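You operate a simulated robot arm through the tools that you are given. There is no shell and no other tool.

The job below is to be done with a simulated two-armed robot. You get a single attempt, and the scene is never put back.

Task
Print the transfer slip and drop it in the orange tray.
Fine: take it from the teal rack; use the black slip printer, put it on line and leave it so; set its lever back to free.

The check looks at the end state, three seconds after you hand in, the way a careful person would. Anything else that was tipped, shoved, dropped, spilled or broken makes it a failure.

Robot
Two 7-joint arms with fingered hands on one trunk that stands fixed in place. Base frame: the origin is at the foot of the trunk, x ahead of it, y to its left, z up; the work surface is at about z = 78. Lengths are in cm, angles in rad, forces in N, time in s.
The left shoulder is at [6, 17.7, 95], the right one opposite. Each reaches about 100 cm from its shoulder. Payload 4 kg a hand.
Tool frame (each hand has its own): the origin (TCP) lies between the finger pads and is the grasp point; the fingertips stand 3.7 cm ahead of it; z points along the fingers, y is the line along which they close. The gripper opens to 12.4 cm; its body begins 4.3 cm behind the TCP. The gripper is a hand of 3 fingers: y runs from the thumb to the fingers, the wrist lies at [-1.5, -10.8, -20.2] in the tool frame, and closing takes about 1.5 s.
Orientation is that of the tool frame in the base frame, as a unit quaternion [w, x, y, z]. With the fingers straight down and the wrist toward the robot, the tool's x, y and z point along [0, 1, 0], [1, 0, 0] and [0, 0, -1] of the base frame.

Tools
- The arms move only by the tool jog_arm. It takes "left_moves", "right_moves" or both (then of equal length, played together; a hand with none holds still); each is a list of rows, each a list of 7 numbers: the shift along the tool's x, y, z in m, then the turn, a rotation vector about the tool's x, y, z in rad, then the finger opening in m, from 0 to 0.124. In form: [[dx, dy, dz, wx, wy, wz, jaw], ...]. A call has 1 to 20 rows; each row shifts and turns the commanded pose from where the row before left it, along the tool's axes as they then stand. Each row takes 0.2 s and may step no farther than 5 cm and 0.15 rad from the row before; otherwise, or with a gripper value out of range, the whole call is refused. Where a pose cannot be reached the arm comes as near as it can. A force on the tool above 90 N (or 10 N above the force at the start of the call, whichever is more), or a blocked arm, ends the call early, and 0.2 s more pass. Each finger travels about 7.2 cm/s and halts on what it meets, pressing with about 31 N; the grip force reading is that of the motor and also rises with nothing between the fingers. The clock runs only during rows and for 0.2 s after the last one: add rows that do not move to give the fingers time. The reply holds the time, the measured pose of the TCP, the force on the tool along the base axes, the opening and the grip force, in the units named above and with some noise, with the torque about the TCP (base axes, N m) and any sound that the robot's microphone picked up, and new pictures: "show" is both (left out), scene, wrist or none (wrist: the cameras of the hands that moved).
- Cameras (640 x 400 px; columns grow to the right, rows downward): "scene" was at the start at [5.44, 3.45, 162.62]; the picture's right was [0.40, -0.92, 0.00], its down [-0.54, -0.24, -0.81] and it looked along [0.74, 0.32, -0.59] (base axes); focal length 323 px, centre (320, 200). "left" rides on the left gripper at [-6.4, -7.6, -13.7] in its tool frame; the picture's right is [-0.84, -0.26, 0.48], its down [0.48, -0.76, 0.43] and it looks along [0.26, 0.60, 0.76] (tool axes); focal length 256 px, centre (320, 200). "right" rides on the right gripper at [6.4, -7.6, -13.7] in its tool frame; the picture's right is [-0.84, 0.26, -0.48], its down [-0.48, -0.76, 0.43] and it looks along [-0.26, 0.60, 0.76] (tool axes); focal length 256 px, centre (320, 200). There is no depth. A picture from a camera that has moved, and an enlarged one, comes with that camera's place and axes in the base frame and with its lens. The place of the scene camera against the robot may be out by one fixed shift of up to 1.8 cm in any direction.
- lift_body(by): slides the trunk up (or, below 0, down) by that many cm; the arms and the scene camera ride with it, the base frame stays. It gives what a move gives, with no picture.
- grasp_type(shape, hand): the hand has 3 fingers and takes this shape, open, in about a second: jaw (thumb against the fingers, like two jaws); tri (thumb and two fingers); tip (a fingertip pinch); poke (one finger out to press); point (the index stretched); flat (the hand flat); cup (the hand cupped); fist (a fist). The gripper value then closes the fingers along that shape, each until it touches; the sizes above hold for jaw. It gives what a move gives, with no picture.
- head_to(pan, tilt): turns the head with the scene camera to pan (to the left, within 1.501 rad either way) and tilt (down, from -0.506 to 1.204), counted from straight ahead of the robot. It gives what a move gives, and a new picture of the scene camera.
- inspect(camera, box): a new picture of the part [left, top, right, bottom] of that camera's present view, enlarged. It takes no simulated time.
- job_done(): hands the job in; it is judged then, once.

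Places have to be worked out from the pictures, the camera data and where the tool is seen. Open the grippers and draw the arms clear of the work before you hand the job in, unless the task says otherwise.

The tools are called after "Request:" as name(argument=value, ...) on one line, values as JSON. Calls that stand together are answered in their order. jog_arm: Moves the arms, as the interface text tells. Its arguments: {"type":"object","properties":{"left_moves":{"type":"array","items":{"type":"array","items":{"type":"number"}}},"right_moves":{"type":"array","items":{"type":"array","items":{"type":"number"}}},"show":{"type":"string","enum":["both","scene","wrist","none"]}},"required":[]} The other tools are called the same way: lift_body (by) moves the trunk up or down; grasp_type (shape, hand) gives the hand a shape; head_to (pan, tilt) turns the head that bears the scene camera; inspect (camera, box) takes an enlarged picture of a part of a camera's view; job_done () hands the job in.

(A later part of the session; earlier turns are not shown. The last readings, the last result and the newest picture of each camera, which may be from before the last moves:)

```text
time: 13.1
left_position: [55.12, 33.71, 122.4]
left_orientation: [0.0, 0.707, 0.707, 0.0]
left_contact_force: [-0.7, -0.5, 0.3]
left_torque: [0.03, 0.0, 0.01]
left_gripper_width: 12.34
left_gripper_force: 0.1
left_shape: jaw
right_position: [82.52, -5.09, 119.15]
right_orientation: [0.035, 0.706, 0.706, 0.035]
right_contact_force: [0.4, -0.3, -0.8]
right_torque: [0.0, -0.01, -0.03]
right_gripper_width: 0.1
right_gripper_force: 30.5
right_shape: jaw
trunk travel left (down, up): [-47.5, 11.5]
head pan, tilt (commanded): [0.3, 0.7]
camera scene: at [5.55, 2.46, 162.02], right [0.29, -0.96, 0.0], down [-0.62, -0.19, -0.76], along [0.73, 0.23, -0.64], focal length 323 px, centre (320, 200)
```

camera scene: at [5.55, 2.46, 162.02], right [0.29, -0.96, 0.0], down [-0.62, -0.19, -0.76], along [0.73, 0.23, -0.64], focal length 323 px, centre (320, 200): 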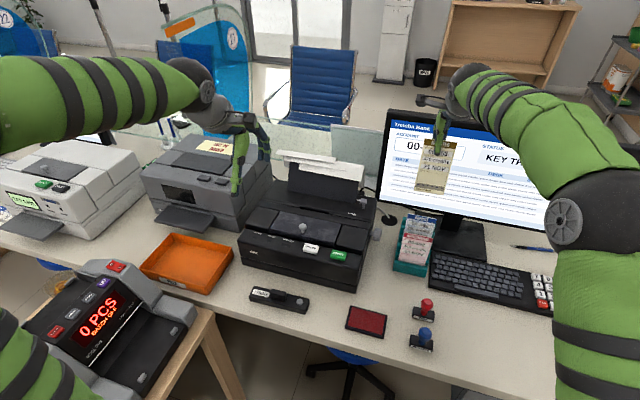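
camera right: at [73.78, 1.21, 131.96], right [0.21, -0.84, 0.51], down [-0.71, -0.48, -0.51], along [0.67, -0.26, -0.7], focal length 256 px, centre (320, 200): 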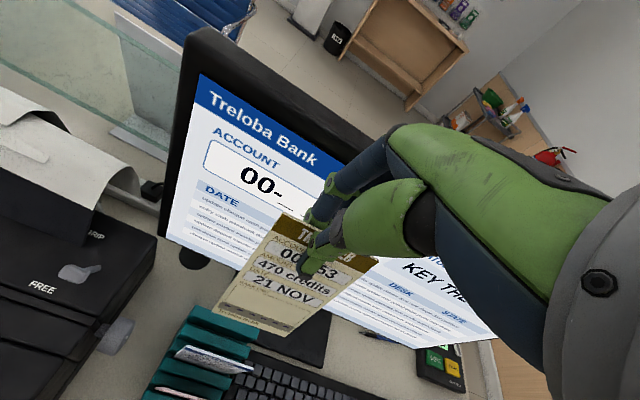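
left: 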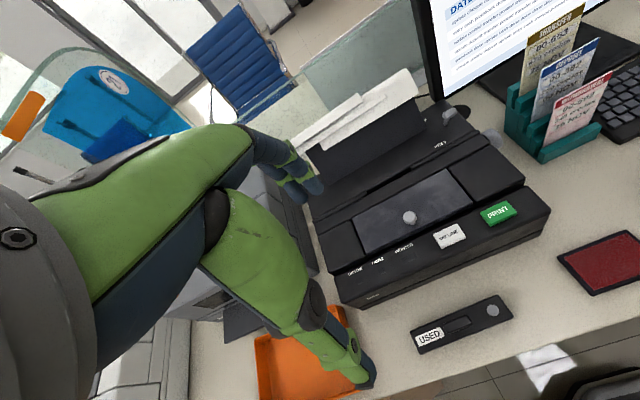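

The step was slightly too long; I repeat the left-hand move with smaller steps.

Request:
jog_arm(left_moves=[[0.045, 0, 0, 0, 0, 0, 0.1], [0.045, 0, 0, 0, 0, 0, 0.08], [0.045, 0, 0, 0, 0, 0, 0.08], [0.045, -0.01, 0, 0, 0, 0, 0.08], [0.02, 0, 0, 0, 0, 0, 0.08]], show="both")

Request:
inspect(camera="left", box=[380, 20, 640, 240])

Request:
inspect(camera="scene", box=[230, 130, 400, 300])

```text
time: 14.3
left_position: [54.1, 53.74, 122.35]
left_orientation: [-0.001, 0.707, 0.707, 0.001]
left_contact_force: [0.3, 0.1, -1.1]
left_torque: [0.01, 0.01, -0.01]
left_gripper_width: 8.03
left_gripper_force: 0.0
left_shape: jaw
right_position: [82.71, -5.23, 119.08]
right_orientation: [0.036, 0.706, 0.706, 0.035]
right_contact_force: [-0.1, 0.1, 0.1]
right_torque: [-0.02, 0.01, -0.02]
right_gripper_width: 0.15
right_gripper_force: 31.1
right_shape: jaw
trunk travel left (down, up): [-47.5, 11.5]
head pan, tilt (commanded): [0.3, 0.7]
camera scene: at [5.57, 2.49, 162.02], right [0.3, -0.96, 0.0], down [-0.62, -0.19, -0.76], along [0.73, 0.23, -0.64], focal length 323 px, centre (320, 200)
camera left: at [46.47, 47.2, 136.02], right [-0.26, -0.84, -0.48], down [-0.76, 0.48, -0.43], along [0.6, 0.25, -0.76], focal length 256 px, centre (320, 200)
```

scene: 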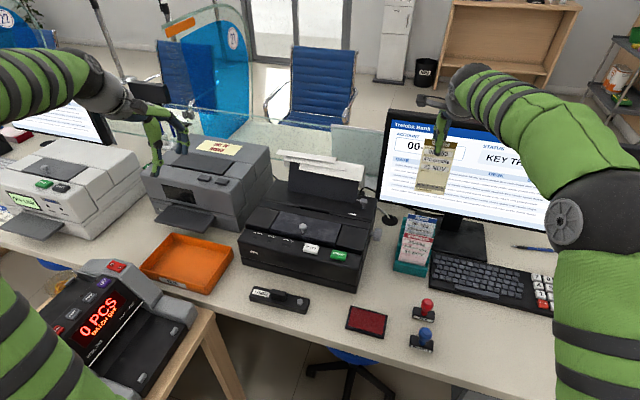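
left: 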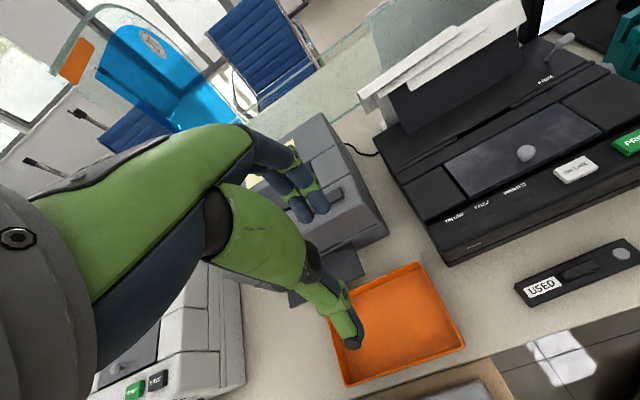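

```text
1.82 times, centred on (510, 130) of left
camera zoom: at [46.47, 47.2, 136.02], right [-0.26, -0.84, -0.48], down [-0.76, 0.48, -0.43], along [0.6, 0.25, -0.76], focal length 465 px, centre (-26, 327)
```

zoom: 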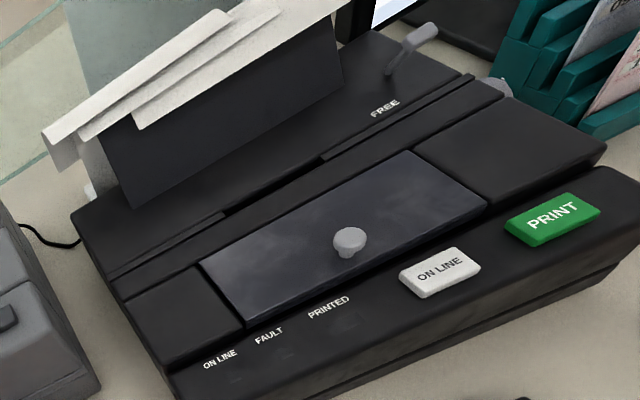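

```text
2.35 times, centred on (315, 215) of scene
camera zoom: at [5.57, 2.49, 162.02], right [0.3, -0.96, 0.0], down [-0.62, -0.19, -0.76], along [0.73, 0.23, -0.64], focal length 761 px, centre (332, 165)
```

zoom: 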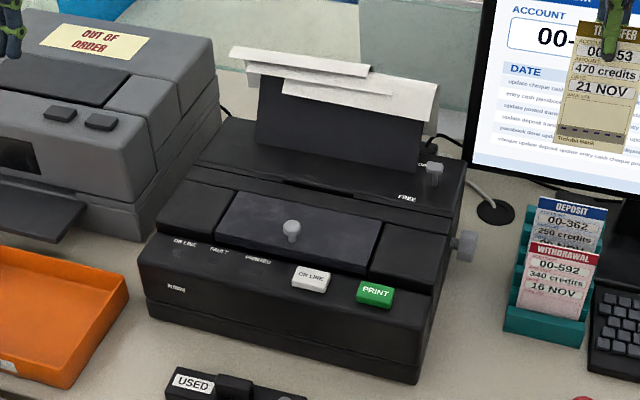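

The paper flap behind the slot is at x≈87, the slot centre at about (77.8, 27, 91.5) and 10 cm wide. I carry the slip over the printer at height while tilting the hand so the slip hangs vertical.

Request:
jog_arm(right_moves=[[0.03, -0.02, 0, -0.03, 0, 0, 0.0], [0.045, -0.01, 0, -0.05, 0, 0, 0.0], [0.045, -0.01, 0, -0.05, 0, 0, 0.0], [0.045, -0.005, 0, -0.05, 0, 0, 0.0], [0.045, -0.005, 0, -0.043, 0, 0, 0.0], [0.045, -0.005, 0, 0, 0, 0, 0.0], [0.045, -0.002, 0, 0, 0, 0, 0.0], [0.027, 0, 0, 0, 0, 0, 0.0], [0, 0, 0, 0, 0, 0, 0.0]], show="both")

Request:
inspect(camera="right", box=[150, 200, 400, 400])

Request:
inspect(camera="left", box=[380, 20, 640, 240])

Request:
inspect(camera="scene", box=[200, 100, 400, 300])

```text
time: 16.3
left_position: [54.01, 53.59, 122.48]
left_orientation: [0.0, 0.707, 0.707, 0.0]
left_contact_force: [0.1, -0.4, 0.8]
left_torque: [-0.01, 0.0, 0.02]
left_gripper_width: 8.06
left_gripper_force: 0.1
left_shape: jaw
right_position: [76.92, 27.4, 118.37]
right_orientation: [0.113, 0.698, 0.698, 0.114]
right_contact_force: [-0.9, -0.4, 0.2]
right_torque: [0.02, 0.0, -0.01]
right_gripper_width: 0.11
right_gripper_force: 30.2
right_shape: jaw
trunk travel left (down, up): [-47.5, 11.5]
head pan, tilt (commanded): [0.3, 0.7]
camera scene: at [5.51, 2.46, 162.03], right [0.3, -0.96, 0.0], down [-0.62, -0.19, -0.77], along [0.73, 0.23, -0.64], focal length 323 px, centre (320, 200)
camera right: at [65.37, 33.9, 128.92], right [0.09, -0.84, 0.54], down [-0.58, -0.48, -0.65], along [0.81, -0.26, -0.53], focal length 256 px, centre (320, 200)
```

scene: 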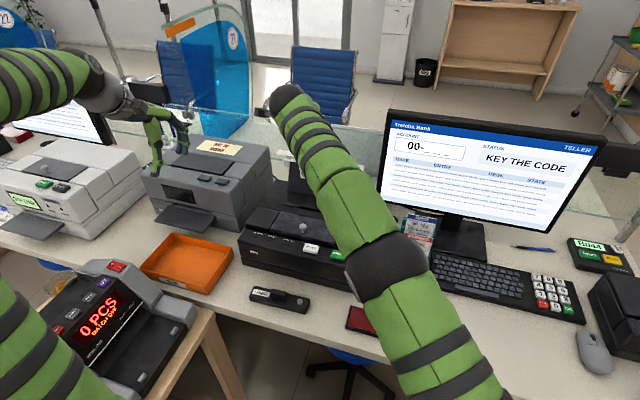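
right: 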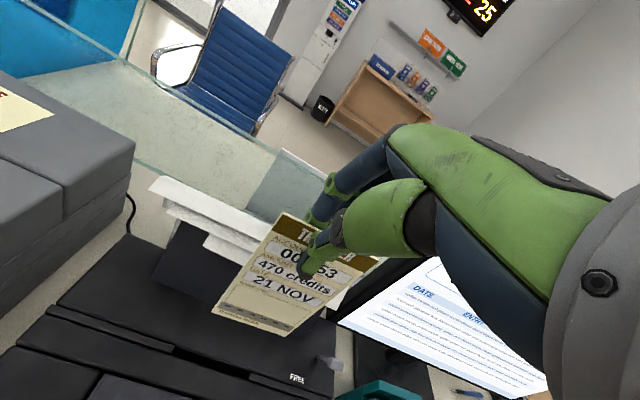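

```text
2.00 times, centred on (275, 300) of right
camera zoom: at [65.37, 33.9, 128.92], right [0.09, -0.84, 0.54], down [-0.58, -0.48, -0.65], along [0.81, -0.26, -0.53], focal length 512 px, centre (410, 0)
```

zoom: 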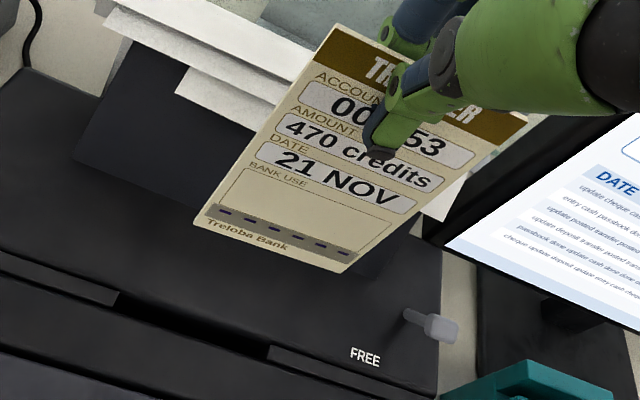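

```text
1.82 times, centred on (510, 130) of left
camera zoom: at [46.42, 47.13, 136.04], right [-0.26, -0.84, -0.48], down [-0.76, 0.48, -0.43], along [0.6, 0.26, -0.76], focal length 465 px, centre (-26, 327)
```

zoom: 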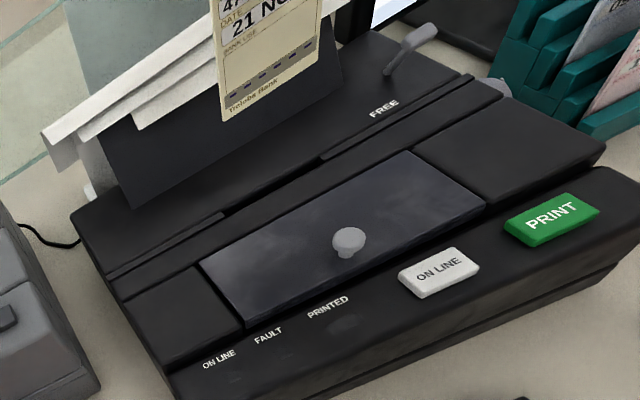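

```text
2.00 times, centred on (300, 200) of scene
camera zoom: at [5.51, 2.46, 162.03], right [0.3, -0.96, 0.0], down [-0.62, -0.19, -0.77], along [0.73, 0.23, -0.64], focal length 647 px, centre (360, 200)
```

zoom: 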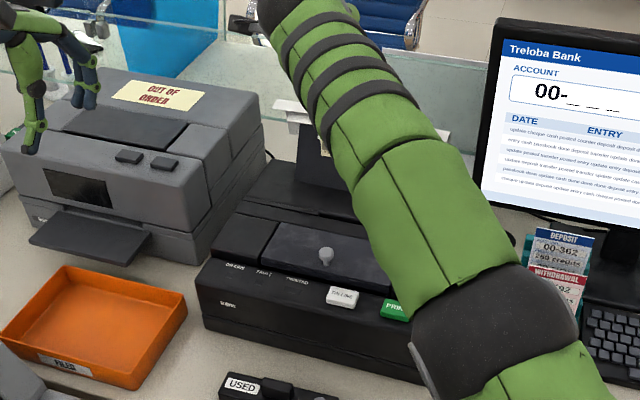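

The slip hangs nearly vertical, foot at (78.6, 23–31, 102.8); the slot spans y 22.2–32 at x≈78.1. I lower 7 cm, shifting back 4 mm, then check closely.

Request:
jog_arm(right_moves=[[0, -0.013, 0.0326, 0, 0, 0, 0.0], [0, -0.013, 0.0326, 0, 0, 0, 0.0], [0, 0, 0, 0, 0, 0, 0.0]], show="wrist")

Request:
inspect(camera="right", box=[200, 260, 360, 400])

Request:
inspect(camera="left", box=[460, 40, 620, 180])

```text
time: 17.1
left_position: [54.08, 53.62, 122.34]
left_orientation: [-0.001, 0.707, 0.707, 0.0]
left_contact_force: [0.3, -0.1, 0.1]
left_torque: [0.01, 0.02, 0.0]
left_gripper_width: 8.06
left_gripper_force: 0.1
left_shape: jaw
right_position: [76.58, 27.27, 111.06]
right_orientation: [0.114, 0.698, 0.698, 0.113]
right_contact_force: [-0.3, 0.3, 0.2]
right_torque: [0.03, -0.01, 0.02]
right_gripper_width: 0.11
right_gripper_force: 31.4
right_shape: jaw
trunk travel left (down, up): [-47.5, 11.5]
head pan, tilt (commanded): [0.3, 0.7]
camera right: at [65.11, 33.82, 121.59], right [0.09, -0.84, 0.54], down [-0.58, -0.48, -0.65], along [0.81, -0.26, -0.53], focal length 256 px, centre (320, 200)
```

right: 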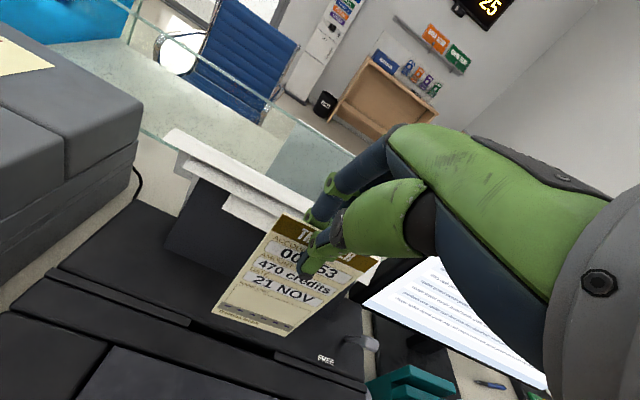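

```text
2.86 times, centred on (280, 330) of right
camera zoom: at [65.11, 33.82, 121.59], right [0.09, -0.84, 0.54], down [-0.58, -0.48, -0.65], along [0.81, -0.26, -0.53], focal length 731 px, centre (434, -171)
```

zoom: 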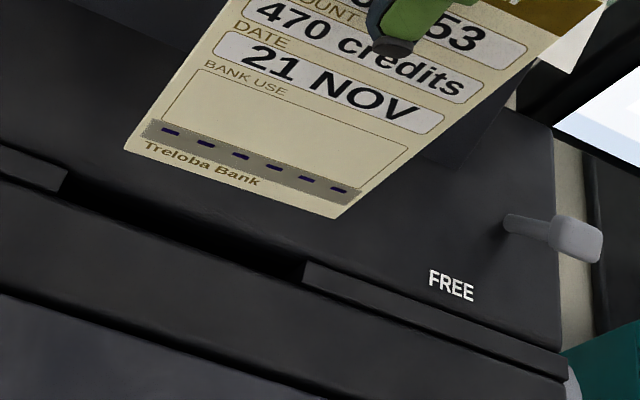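

```text
2.86 times, centred on (540, 110) of left
camera zoom: at [46.46, 47.14, 136.03], right [-0.26, -0.84, -0.48], down [-0.76, 0.48, -0.43], along [0.6, 0.26, -0.76], focal length 731 px, centre (-309, 457)
```

zoom: 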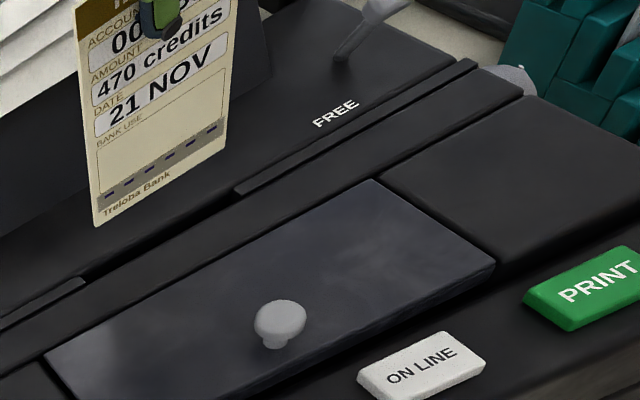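

The slip foot is at x≈78.1–78.2, z≈95.4; the slit lies at x≈78.0. I lower 3 cm more (1 mm back) to just above the slot and compare.

Request:
jog_arm(right_moves=[[0, -0.0052, 0.014, 0, 0, 0, 0.0], [0, -0.0052, 0.014, 0, 0, 0, 0.0], [0, 0, 0, 0, 0, 0, 0.0]], show="wrist")

Request:
inspect(camera="right", box=[200, 260, 360, 400])

Request:
inspect(camera="left", box=[460, 60, 580, 165])

```text
time: 17.9
left_position: [53.99, 53.61, 122.41]
left_orientation: [0.0, 0.707, 0.707, 0.0]
left_contact_force: [0.7, 0.4, -0.1]
left_torque: [0.0, -0.03, -0.01]
left_gripper_width: 8.04
left_gripper_force: 0.0
left_shape: jaw
right_position: [76.3, 27.3, 108.15]
right_orientation: [0.114, 0.698, 0.698, 0.114]
right_contact_force: [-0.3, -0.3, -0.1]
right_torque: [0.02, 0.03, -0.02]
right_gripper_width: 0.1
right_gripper_force: 31.3
right_shape: jaw
trunk travel left (down, up): [-47.5, 11.5]
head pan, tilt (commanded): [0.3, 0.7]
camera right: at [64.83, 33.78, 118.61], right [0.09, -0.84, 0.54], down [-0.58, -0.48, -0.65], along [0.81, -0.26, -0.53], focal length 256 px, centre (320, 200)
```

right: 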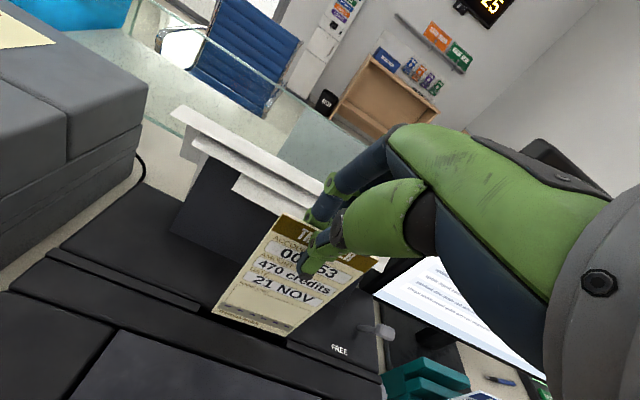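

```text
2.86 times, centred on (280, 330) of right
camera zoom: at [64.83, 33.78, 118.61], right [0.09, -0.84, 0.54], down [-0.58, -0.48, -0.65], along [0.81, -0.26, -0.53], focal length 731 px, centre (434, -171)
```

zoom: 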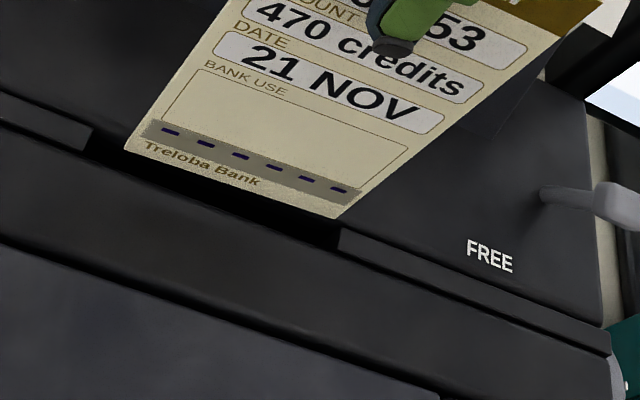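

```text
3.81 times, centred on (520, 112) of left
camera zoom: at [46.46, 47.15, 136.02], right [-0.26, -0.84, -0.48], down [-0.76, 0.48, -0.43], along [0.6, 0.26, -0.76], focal length 975 px, centre (-442, 533)
```

zoom: 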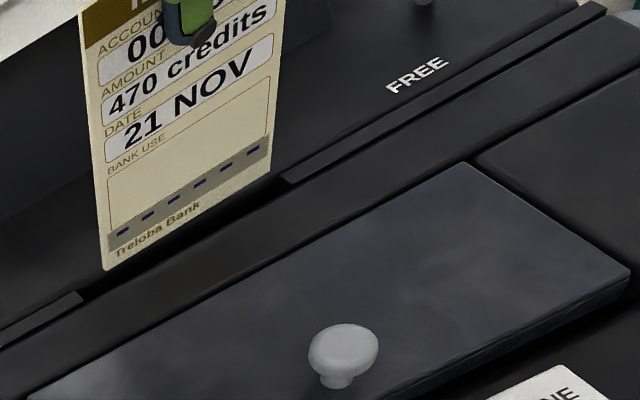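

The foot is right over the slit (slip x≈77.85, slit x≈78.0, z≈91.5). I lower 1.5 cm in small steps with a 1.5 mm forward shift and watch the force.

Request:
jog_arm(right_moves=[[0, -0.0002, 0.0053, 0, 0, 0, 0.0], [0, -0.0016, 0.0047, 0, 0, 0, 0.0], [0, -0.0016, 0.0047, 0, 0, 0, 0.0], [0, 0, 0, 0, 0, 0, 0.0]], show="wrist")

Request:
inspect(camera="right", box=[200, 260, 360, 400])

Request:
inspect(camera="left", box=[460, 60, 580, 165])

```text
time: 18.9
left_position: [54.03, 53.62, 122.33]
left_orientation: [0.0, 0.706, 0.708, 0.001]
left_contact_force: [0.3, 0.0, 0.4]
left_torque: [-0.01, -0.01, -0.01]
left_gripper_width: 8.05
left_gripper_force: 0.0
left_shape: jaw
right_position: [76.44, 27.36, 106.65]
right_orientation: [0.113, 0.698, 0.698, 0.114]
right_contact_force: [-0.1, 1.0, -0.3]
right_torque: [0.01, -0.01, -0.01]
right_gripper_width: 0.12
right_gripper_force: 31.1
right_shape: jaw
trunk travel left (down, up): [-47.5, 11.5]
head pan, tilt (commanded): [0.3, 0.7]
camera right: at [64.98, 33.78, 117.14], right [0.09, -0.84, 0.54], down [-0.58, -0.48, -0.65], along [0.81, -0.26, -0.53], focal length 256 px, centre (320, 200)
```

right: 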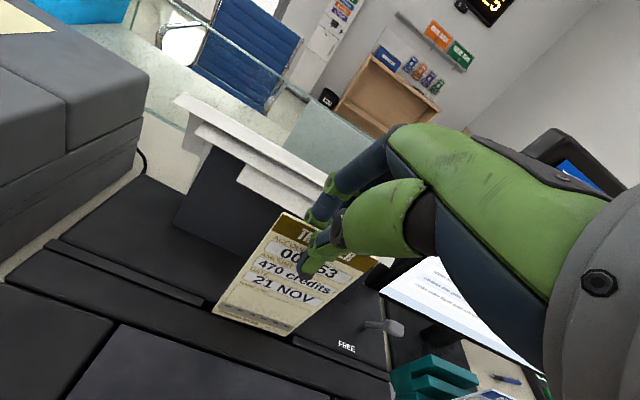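

```text
2.86 times, centred on (280, 330) of right
camera zoom: at [64.98, 33.78, 117.14], right [0.09, -0.84, 0.54], down [-0.58, -0.48, -0.65], along [0.81, -0.26, -0.53], focal length 731 px, centre (434, -171)
```

zoom: 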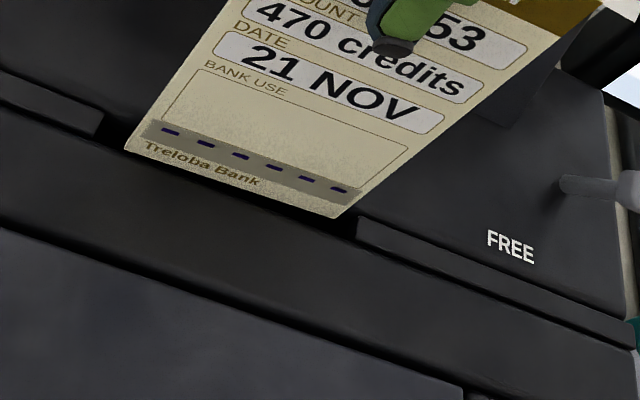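

```text
3.81 times, centred on (520, 112) of left
camera zoom: at [46.46, 47.15, 136.02], right [-0.26, -0.84, -0.48], down [-0.76, 0.48, -0.43], along [0.6, 0.26, -0.76], focal length 975 px, centre (-442, 533)
```

zoom: 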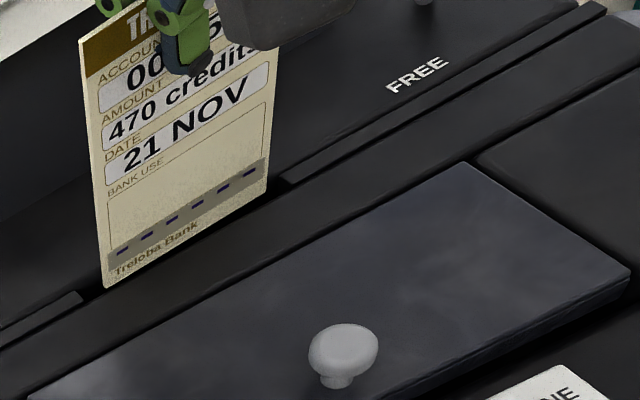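

No contact force yet; the foot is about at the slot's rim. I zoom hard on both ends to see whether the foot is over the gap.

Request:
inspect(camera="right", box=[225, 295, 275, 330])

Request:
inspect(camera="right", box=[290, 315, 350, 357])

Request:
inspect(camera="left", box=[475, 100, 545, 145])

```text
11.43 times, centred on (250, 312) of right
camera zoom: at [64.98, 33.78, 117.14], right [0.09, -0.84, 0.54], down [-0.58, -0.48, -0.65], along [0.81, -0.26, -0.53], focal length 2926 px, centre (1120, -1086)
```

zoom: 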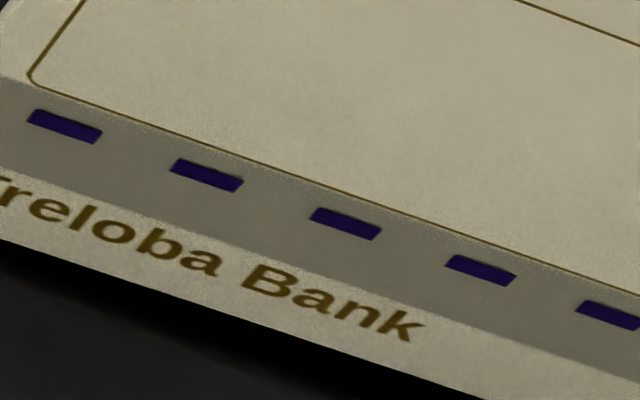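

```text
9.52 times, centred on (320, 336) of right
camera zoom: at [64.98, 33.78, 117.14], right [0.09, -0.84, 0.54], down [-0.58, -0.48, -0.65], along [0.81, -0.26, -0.53], focal length 2438 px, centre (320, -1095)
```

zoom: 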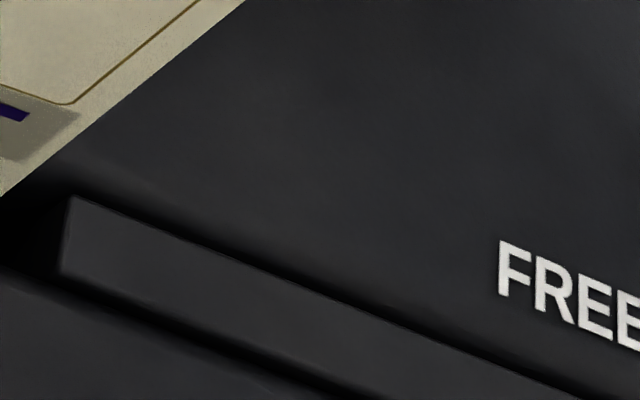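

```text
8.89 times, centred on (510, 122) of left
camera zoom: at [46.46, 47.15, 136.02], right [-0.26, -0.84, -0.48], down [-0.76, 0.48, -0.43], along [0.6, 0.26, -0.76], focal length 2276 px, centre (-1369, 889)
```

zoom: 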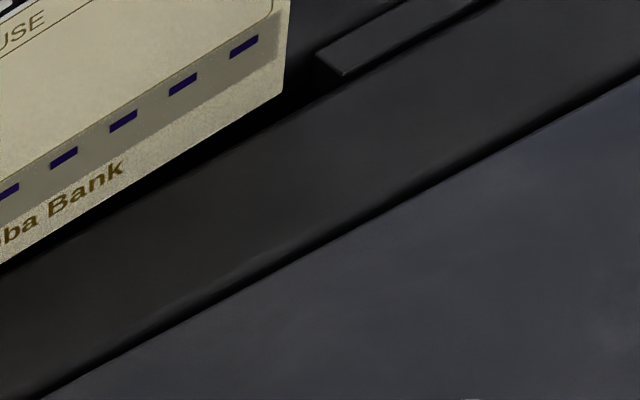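

The foot seems a bit close to the front lip of the gap, so I shift 3 mm forward and descend 1 cm in small steps, watching the force.

Request:
jog_arm(right_moves=[[0, 0.0028, 0.0009, 0, 0, 0, 0.0], [0, -0.0013, 0.0038, 0, 0, 0, 0.0], [0, -0.0016, 0.0047, 0, 0, 0, 0.0], [0, 0, 0, 0, 0, 0, 0.0]], show="wrist")

Request:
inspect(camera="right", box=[200, 260, 360, 400])

Request:
inspect(camera="left", box=[470, 85, 560, 155])

```text
time: 19.9
left_position: [53.75, 53.74, 122.62]
left_orientation: [0.0, 0.707, 0.707, 0.001]
left_contact_force: [-0.1, 0.1, -0.5]
left_torque: [-0.01, 0.02, 0.0]
left_gripper_width: 8.02
left_gripper_force: 0.1
left_shape: jaw
right_position: [76.67, 27.62, 106.18]
right_orientation: [0.114, 0.697, 0.698, 0.118]
right_contact_force: [-0.2, 7.0, 25.5]
right_torque: [0.1, -0.29, 0.08]
right_gripper_width: 0.02
right_gripper_force: 31.1
right_shape: jaw
trunk travel left (down, up): [-47.5, 11.5]
head pan, tilt (commanded): [0.3, 0.7]
camera right: at [65.04, 33.99, 116.72], right [0.09, -0.84, 0.54], down [-0.58, -0.48, -0.66], along [0.81, -0.25, -0.53], focal length 256 px, centre (320, 200)
```

right: 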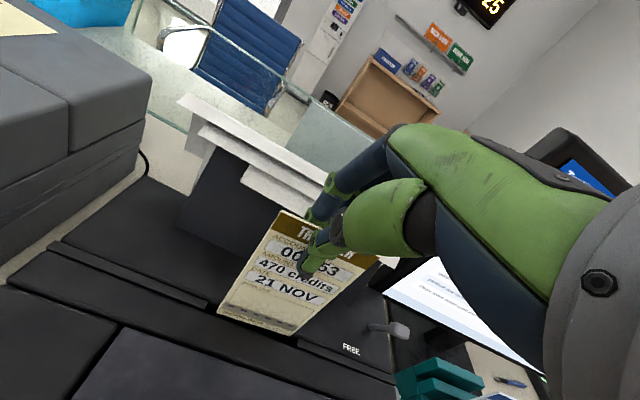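

```text
2.86 times, centred on (280, 330) of right
camera zoom: at [65.04, 33.99, 116.72], right [0.09, -0.84, 0.54], down [-0.58, -0.48, -0.66], along [0.81, -0.25, -0.53], focal length 731 px, centre (434, -171)
```

zoom: 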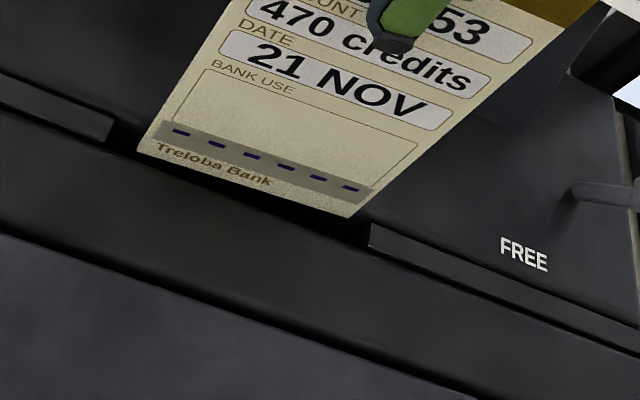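

```text
5.71 times, centred on (515, 120) of left
camera zoom: at [46.23, 47.18, 136.13], right [-0.26, -0.84, -0.48], down [-0.76, 0.48, -0.44], along [0.6, 0.26, -0.76], focal length 1463 px, centre (-794, 657)
```

zoom: 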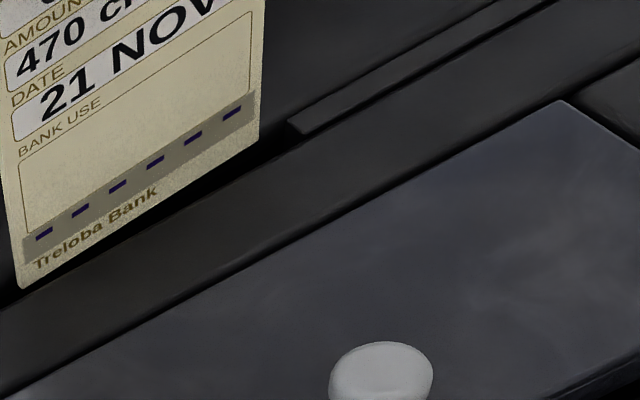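

Contact: 25 N upward, the foot hits something at the rim. I lift 2 cm and refit how the slip sits in the hand.

Request:
jog_arm(right_moves=[[0, 0.0032, -0.0095, 0, 0, 0, 0.0], [0, 0.0032, -0.0095, 0, 0, 0, 0.0], [0, 0, 0, 0, 0, 0, 0.0]], show="wrist")

Request:
inspect(camera="right", box=[200, 200, 400, 360])

Request:
inspect(camera="left", box=[470, 20, 590, 155])

```text
time: 20.7
left_position: [54.19, 53.6, 122.47]
left_orientation: [0.0, 0.707, 0.707, 0.0]
left_contact_force: [0.3, 0.1, -0.2]
left_torque: [-0.01, 0.01, -0.01]
left_gripper_width: 8.05
left_gripper_force: 0.1
left_shape: jaw
right_position: [76.83, 27.39, 107.49]
right_orientation: [0.113, 0.698, 0.698, 0.112]
right_contact_force: [-0.5, 0.1, -0.2]
right_torque: [0.0, 0.04, 0.01]
right_gripper_width: 0.04
right_gripper_force: 31.0
right_shape: jaw
trunk travel left (down, up): [-47.5, 11.5]
head pan, tilt (commanded): [0.3, 0.7]
camera right: at [65.35, 33.82, 117.98], right [0.09, -0.84, 0.54], down [-0.59, -0.48, -0.65], along [0.81, -0.26, -0.53], focal length 256 px, centre (320, 200)
```

right: 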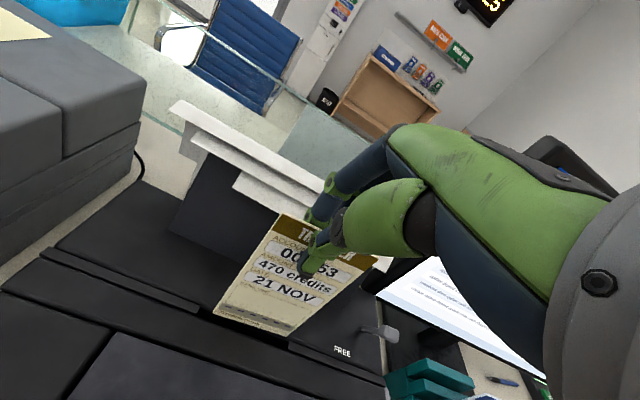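

```text
2.50 times, centred on (300, 280) of right
camera zoom: at [65.35, 33.82, 117.98], right [0.09, -0.84, 0.54], down [-0.59, -0.48, -0.65], along [0.81, -0.26, -0.53], focal length 640 px, centre (370, 0)
```

zoom: 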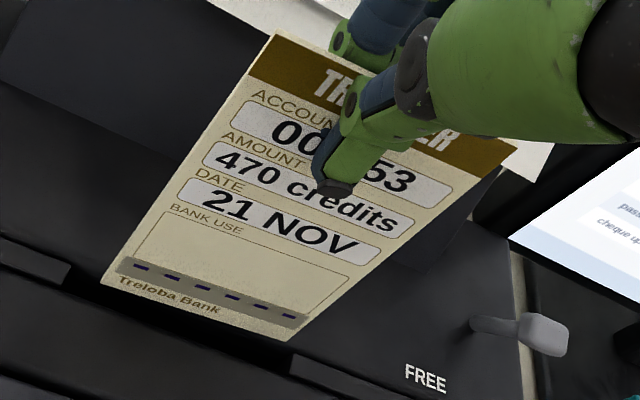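

```text
2.96 times, centred on (530, 88) of left
camera zoom: at [46.48, 47.14, 136.0], right [-0.26, -0.84, -0.48], down [-0.76, 0.48, -0.43], along [0.6, 0.25, -0.76], focal length 758 px, centre (-302, 533)
```

zoom: 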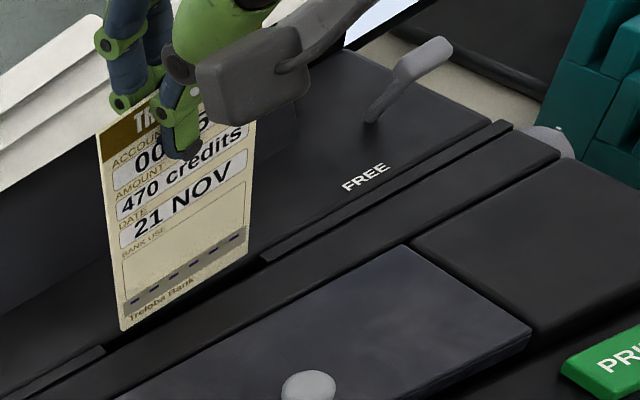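

The slip pose in the hand is unchanged (elastic). To see the x-alignment end-on I bring the left hand's camera to the left end of the slot, first translating, at safe height.

Request:
jog_arm(left_moves=[[-0.005, 0.04, 0.012, 0, 0, 0, 0.06], [-0.005, 0.04, 0.012, 0, 0, 0, 0.04], [-0.005, 0.04, 0.012, 0, 0, 0, 0.03], [-0.005, 0.04, 0.012, 0, 0, 0, 0.03], [-0.005, 0.03, 0.012, 0, 0, 0, 0.03], [0, 0, 0, 0, 0, 0.14, 0.03], [0, 0, 0, 0, 0, 0.14, 0.03], [0, 0, 0, 0, 0, 0.14, 0.03], [0, 0, 0, 0, 0, 0.14, 0.03], [0, 0, 0, 0, 0, 0.14, 0.03], [0, 0, 0, 0, 0, 0.14, 0.03], [0, 0, 0, 0, 0, 0.14, 0.03], [0, 0, 0, 0, 0, 0.14, 0.03], [0, 0, 0, 0, 0, 0.14, 0.03], [0, 0, 0, 0, 0, 0.14, 0.03]], show="both")

```text
time: 23.9
left_position: [69.72, 49.86, 115.46]
left_orientation: [0.0, 0.997, 0.084, 0.0]
left_contact_force: [0.0, 0.4, -0.5]
left_torque: [0.03, 0.06, 0.04]
left_gripper_width: 3.04
left_gripper_force: 0.1
left_shape: jaw
left hand out of reach, approached as far as the arm can: row 13, 14
right_position: [76.99, 27.38, 107.28]
right_orientation: [0.113, 0.698, 0.698, 0.112]
right_contact_force: [0.2, 0.2, -0.9]
right_torque: [0.05, 0.02, -0.02]
right_gripper_width: 0.01
right_gripper_force: 30.9
right_shape: jaw
trunk travel left (down, up): [-47.5, 11.5]
head pan, tilt (commanded): [0.3, 0.7]
camera scene: at [5.82, 2.51, 162.0], right [0.3, -0.96, 0.0], down [-0.62, -0.19, -0.76], along [0.73, 0.23, -0.65], focal length 323 px, centre (320, 200)
camera left: at [62.19, 56.11, 129.08], right [-0.87, 0.11, -0.48], down [0.35, 0.83, -0.44], along [0.35, -0.55, -0.76], focal length 256 px, centre (320, 200)
```

scene: 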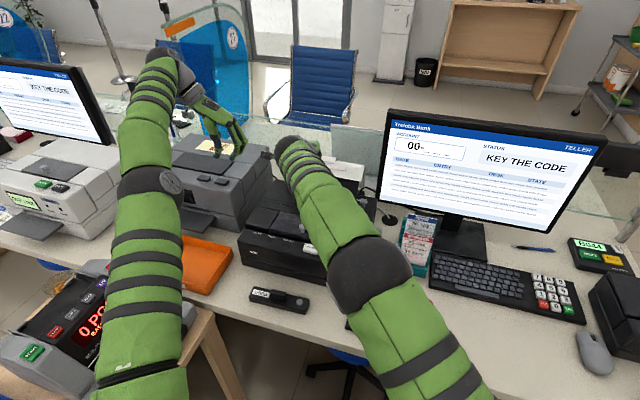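
left: 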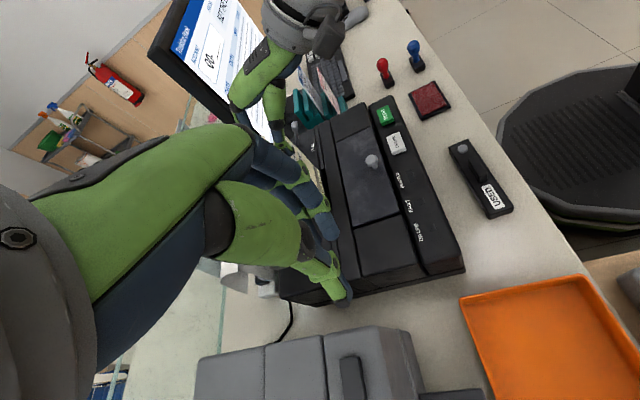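

The left hand's own fingers block the slot in this view. I shift the left hand further left and a bit lower so the slot shows above the fingers.

Request:
jog_arm(left_moves=[[0.0174, -0.0274, 0.01, 0, 0, 0, 0.03], [0.0174, -0.0274, 0.01, 0, 0, 0, 0.03], [0.0174, -0.0274, 0.01, 0, 0, 0, 0.03], [0.0174, -0.0274, 0.01, 0, 0, 0, 0.03], [0, 0, 0, 0, 0, 0, 0.03]], show="wrist")

```text
time: 25.1
left_position: [67.39, 56.06, 110.06]
left_orientation: [0.0, 0.996, 0.085, 0.001]
left_contact_force: [-0.4, 0.7, -0.7]
left_torque: [0.01, 0.0, -0.05]
left_gripper_width: 3.0
left_gripper_force: 0.0
left_shape: jaw
left hand out of reach, approached as far as the arm can: row 1, 2, 3, 4
right_position: [76.83, 27.36, 107.55]
right_orientation: [0.114, 0.698, 0.698, 0.114]
right_contact_force: [-0.2, 0.3, -0.4]
right_torque: [0.0, 0.01, -0.02]
right_gripper_width: 0.04
right_gripper_force: 31.2
right_shape: jaw
trunk travel left (down, up): [-47.5, 11.5]
head pan, tilt (commanded): [0.3, 0.7]
camera left: at [59.78, 62.35, 123.74], right [-0.87, 0.11, -0.48], down [0.35, 0.83, -0.43], along [0.35, -0.55, -0.76], focal length 256 px, centre (320, 200)
```

left: 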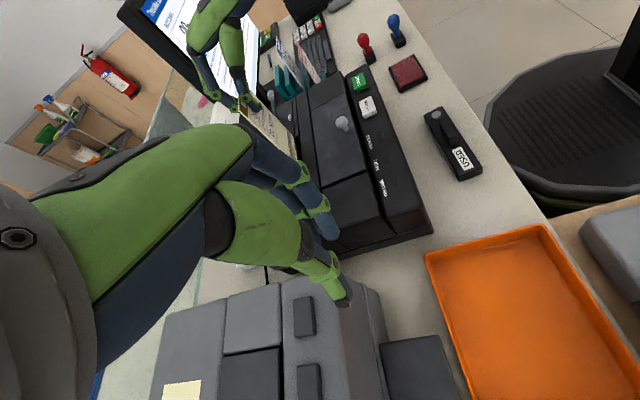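

The slip and slot edge now show above the fingers. I zoom there.

Request:
inspect(camera="left", box=[220, 80, 320, 150])

Request:
inspect(camera="left", box=[260, 100, 310, 170])

```text
5.71 times, centred on (270, 115) of left
camera zoom: at [59.78, 62.35, 123.74], right [-0.87, 0.11, -0.48], down [0.35, 0.83, -0.43], along [0.35, -0.55, -0.76], focal length 1463 px, centre (606, 686)
```

zoom: 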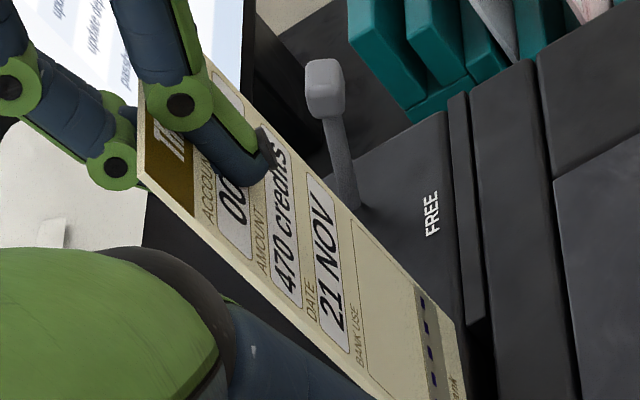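

```text
5.71 times, centred on (285, 135) of left
camera zoom: at [59.78, 62.35, 123.74], right [-0.87, 0.11, -0.48], down [0.35, 0.83, -0.43], along [0.35, -0.55, -0.76], focal length 1463 px, centre (520, 571)
```

zoom: 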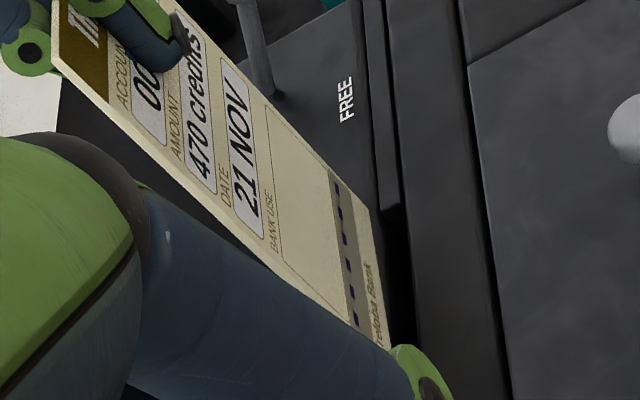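

This view is end-on: the foot's right corner is nearly on the rear lip of the gap, so it must go about 3 mm back and yaw slightly. I zoom in more to measure.

Request:
inspect(camera="left", box=[275, 110, 307, 165])

```text
7.27 times, centred on (291, 138) of left
camera zoom: at [59.78, 62.35, 123.74], right [-0.87, 0.11, -0.48], down [0.35, 0.83, -0.43], along [0.35, -0.55, -0.76], focal length 1862 px, centre (531, 654)
```

zoom: 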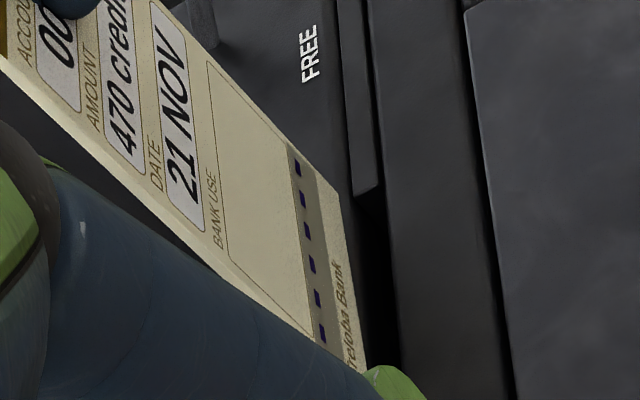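

Measured: the gap is ~1 cm wide; the right corner needs 4 mm back, the left corner none. I yaw by 0.045 rad, shift back 2 mm, then view again.

Request:
jog_arm(right_moves=[[0, -0.0019, -0.0006, 0, -0.0142, 0.0427, 0.0], [0, 0, 0, 0, 0, 0, 0.0]], show="none")

Request:
inspect(camera="left", box=[275, 110, 307, 165])

Request:
inspect(camera="right", box=[200, 260, 360, 400])

```text
time: 25.7
left_position: [67.3, 56.07, 110.26]
left_orientation: [0.001, 0.996, 0.085, -0.001]
left_contact_force: [-0.2, -0.4, 0.2]
left_torque: [0.02, -0.01, -0.02]
left_gripper_width: 3.02
left_gripper_force: 0.0
left_shape: jaw
right_position: [76.58, 27.32, 107.66]
right_orientation: [0.116, 0.714, 0.682, 0.111]
right_contact_force: [-0.4, 0.2, 0.0]
right_torque: [0.02, 0.0, -0.01]
right_gripper_width: 0.03
right_gripper_force: 31.0
right_shape: jaw
trunk travel left (down, up): [-47.5, 11.5]
head pan, tilt (commanded): [0.3, 0.7]
```

```text
7.27 times, centred on (291, 138) of left
camera zoom: at [59.78, 62.32, 123.76], right [-0.87, 0.11, -0.48], down [0.35, 0.83, -0.43], along [0.35, -0.55, -0.76], focal length 1862 px, centre (531, 654)
```

zoom: 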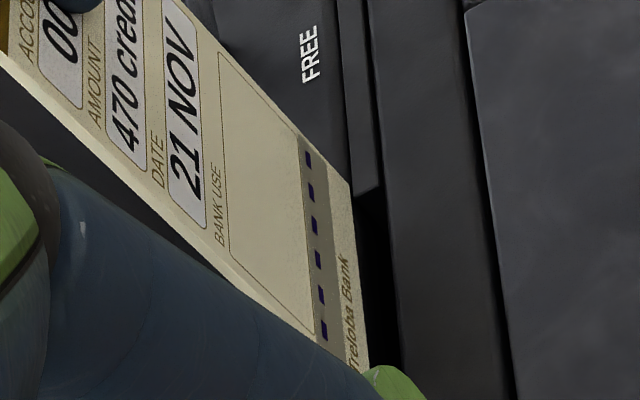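

```text
2.86 times, centred on (280, 330) of right
camera zoom: at [65.4, 34.39, 118.17], right [0.05, -0.84, 0.54], down [-0.6, -0.46, -0.65], along [0.8, -0.29, -0.53], focal length 731 px, centre (434, -171)
```

zoom: 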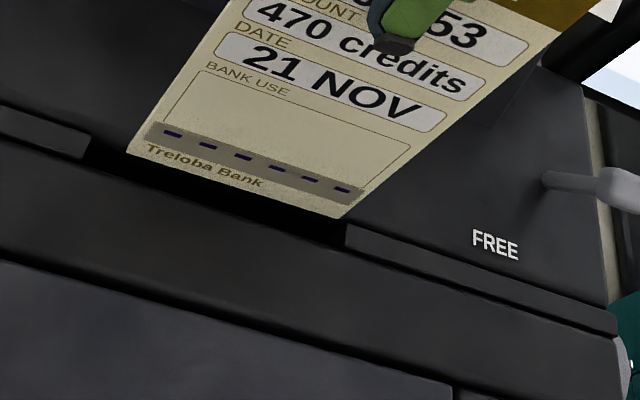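

The foot is now parallel to and centred over the gap. I lower 1.5 cm in small steps.

Request:
jog_arm(right_moves=[[0, -0.0016, 0.0047, 0, 0, 0, 0.0], [0, -0.0016, 0.0047, 0, 0, 0, 0.0], [0, -0.0016, 0.0047, 0, 0, 0, 0.0], [0, 0, 0, 0, 0, 0, 0.0]], show="none")

Request:
inspect(camera="left", box=[265, 100, 315, 165])

Request:
inspect(camera="right", box=[200, 260, 360, 400])

```text
time: 26.7
left_position: [67.43, 55.93, 110.06]
left_orientation: [-0.001, 0.996, 0.086, -0.001]
left_contact_force: [0.7, 0.1, -1.0]
left_torque: [0.01, -0.02, 0.02]
left_gripper_width: 3.0
left_gripper_force: 0.0
left_shape: jaw
right_position: [76.63, 27.33, 106.2]
right_orientation: [0.117, 0.713, 0.682, 0.111]
right_contact_force: [-0.3, 0.2, 0.1]
right_torque: [-0.01, 0.0, 0.02]
right_gripper_width: 0.04
right_gripper_force: 30.6
right_shape: jaw
trunk travel left (down, up): [-47.5, 11.5]
head pan, tilt (commanded): [0.3, 0.7]
```

```text
6.15 times, centred on (290, 132) of left
camera zoom: at [59.78, 62.33, 123.76], right [-0.87, 0.11, -0.48], down [0.35, 0.83, -0.43], along [0.35, -0.55, -0.76], focal length 1575 px, centre (505, 615)
```

zoom: 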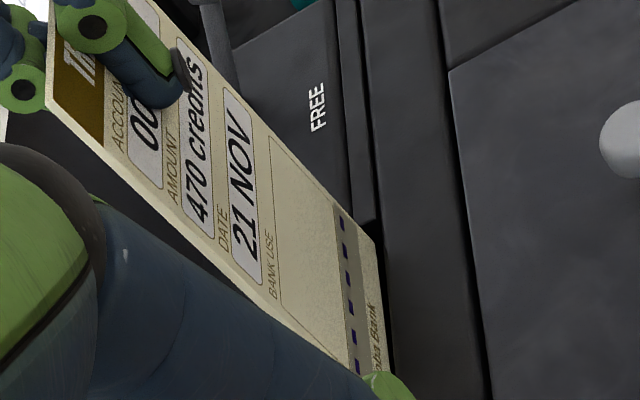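

```text
2.86 times, centred on (280, 330) of right
camera zoom: at [65.4, 34.33, 116.74], right [0.05, -0.84, 0.54], down [-0.6, -0.46, -0.65], along [0.8, -0.29, -0.53], focal length 731 px, centre (434, -171)
```

zoom: 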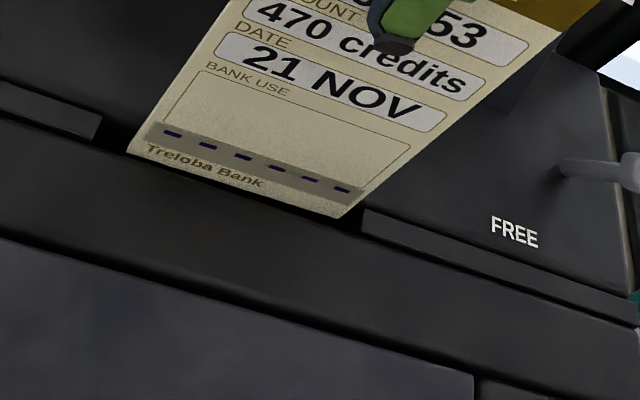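

No contact this time and the foot is at the rim inside the gap. I keep lowering 2 cm.

Request:
jog_arm(right_moves=[[0, -0.0016, 0.0047, 0, 0, 0, 0.0], [0, -0.0016, 0.0047, 0, 0, 0, 0.0], [0, -0.0016, 0.0047, 0, 0, 0, 0.0], [0, -0.0016, 0.0047, 0, 0, 0, 0.0], [0, 0, 0, 0, 0, 0, 0.0]], show="none")

Request:
inspect(camera="left", box=[265, 100, 315, 165])

Request:
inspect(camera="right", box=[200, 220, 400, 400])

```text
time: 27.9
left_position: [67.27, 56.07, 110.19]
left_orientation: [0.001, 0.996, 0.085, 0.0]
left_contact_force: [0.5, 0.4, 0.6]
left_torque: [0.02, -0.02, 0.01]
left_gripper_width: 3.0
left_gripper_force: 0.0
left_shape: jaw
right_position: [76.6, 27.56, 104.3]
right_orientation: [0.116, 0.713, 0.682, 0.111]
right_contact_force: [-0.5, -0.4, 0.0]
right_torque: [-0.01, 0.01, 0.02]
right_gripper_width: 0.02
right_gripper_force: 31.5
right_shape: jaw
trunk travel left (down, up): [-47.5, 11.5]
head pan, tilt (commanded): [0.3, 0.7]
```

```text
6.15 times, centred on (290, 132) of left
camera zoom: at [59.77, 62.33, 123.76], right [-0.87, 0.11, -0.48], down [0.35, 0.83, -0.43], along [0.35, -0.55, -0.76], focal length 1575 px, centre (505, 615)
```

zoom: 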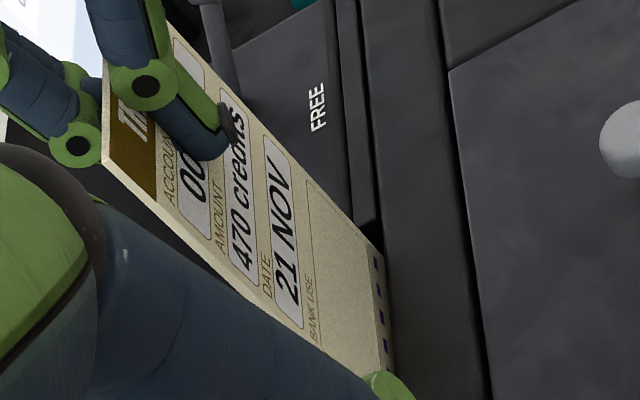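

```text
2.22 times, centred on (300, 310) of right
camera zoom: at [65.43, 34.4, 114.73], right [0.05, -0.84, 0.54], down [-0.6, -0.46, -0.65], along [0.8, -0.29, -0.53], focal length 569 px, centre (364, -44)
```

zoom: 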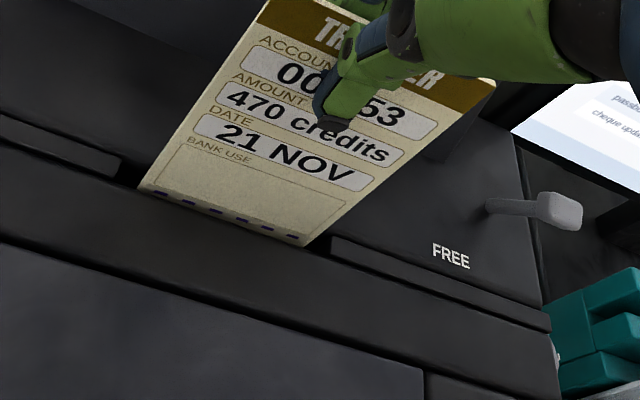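

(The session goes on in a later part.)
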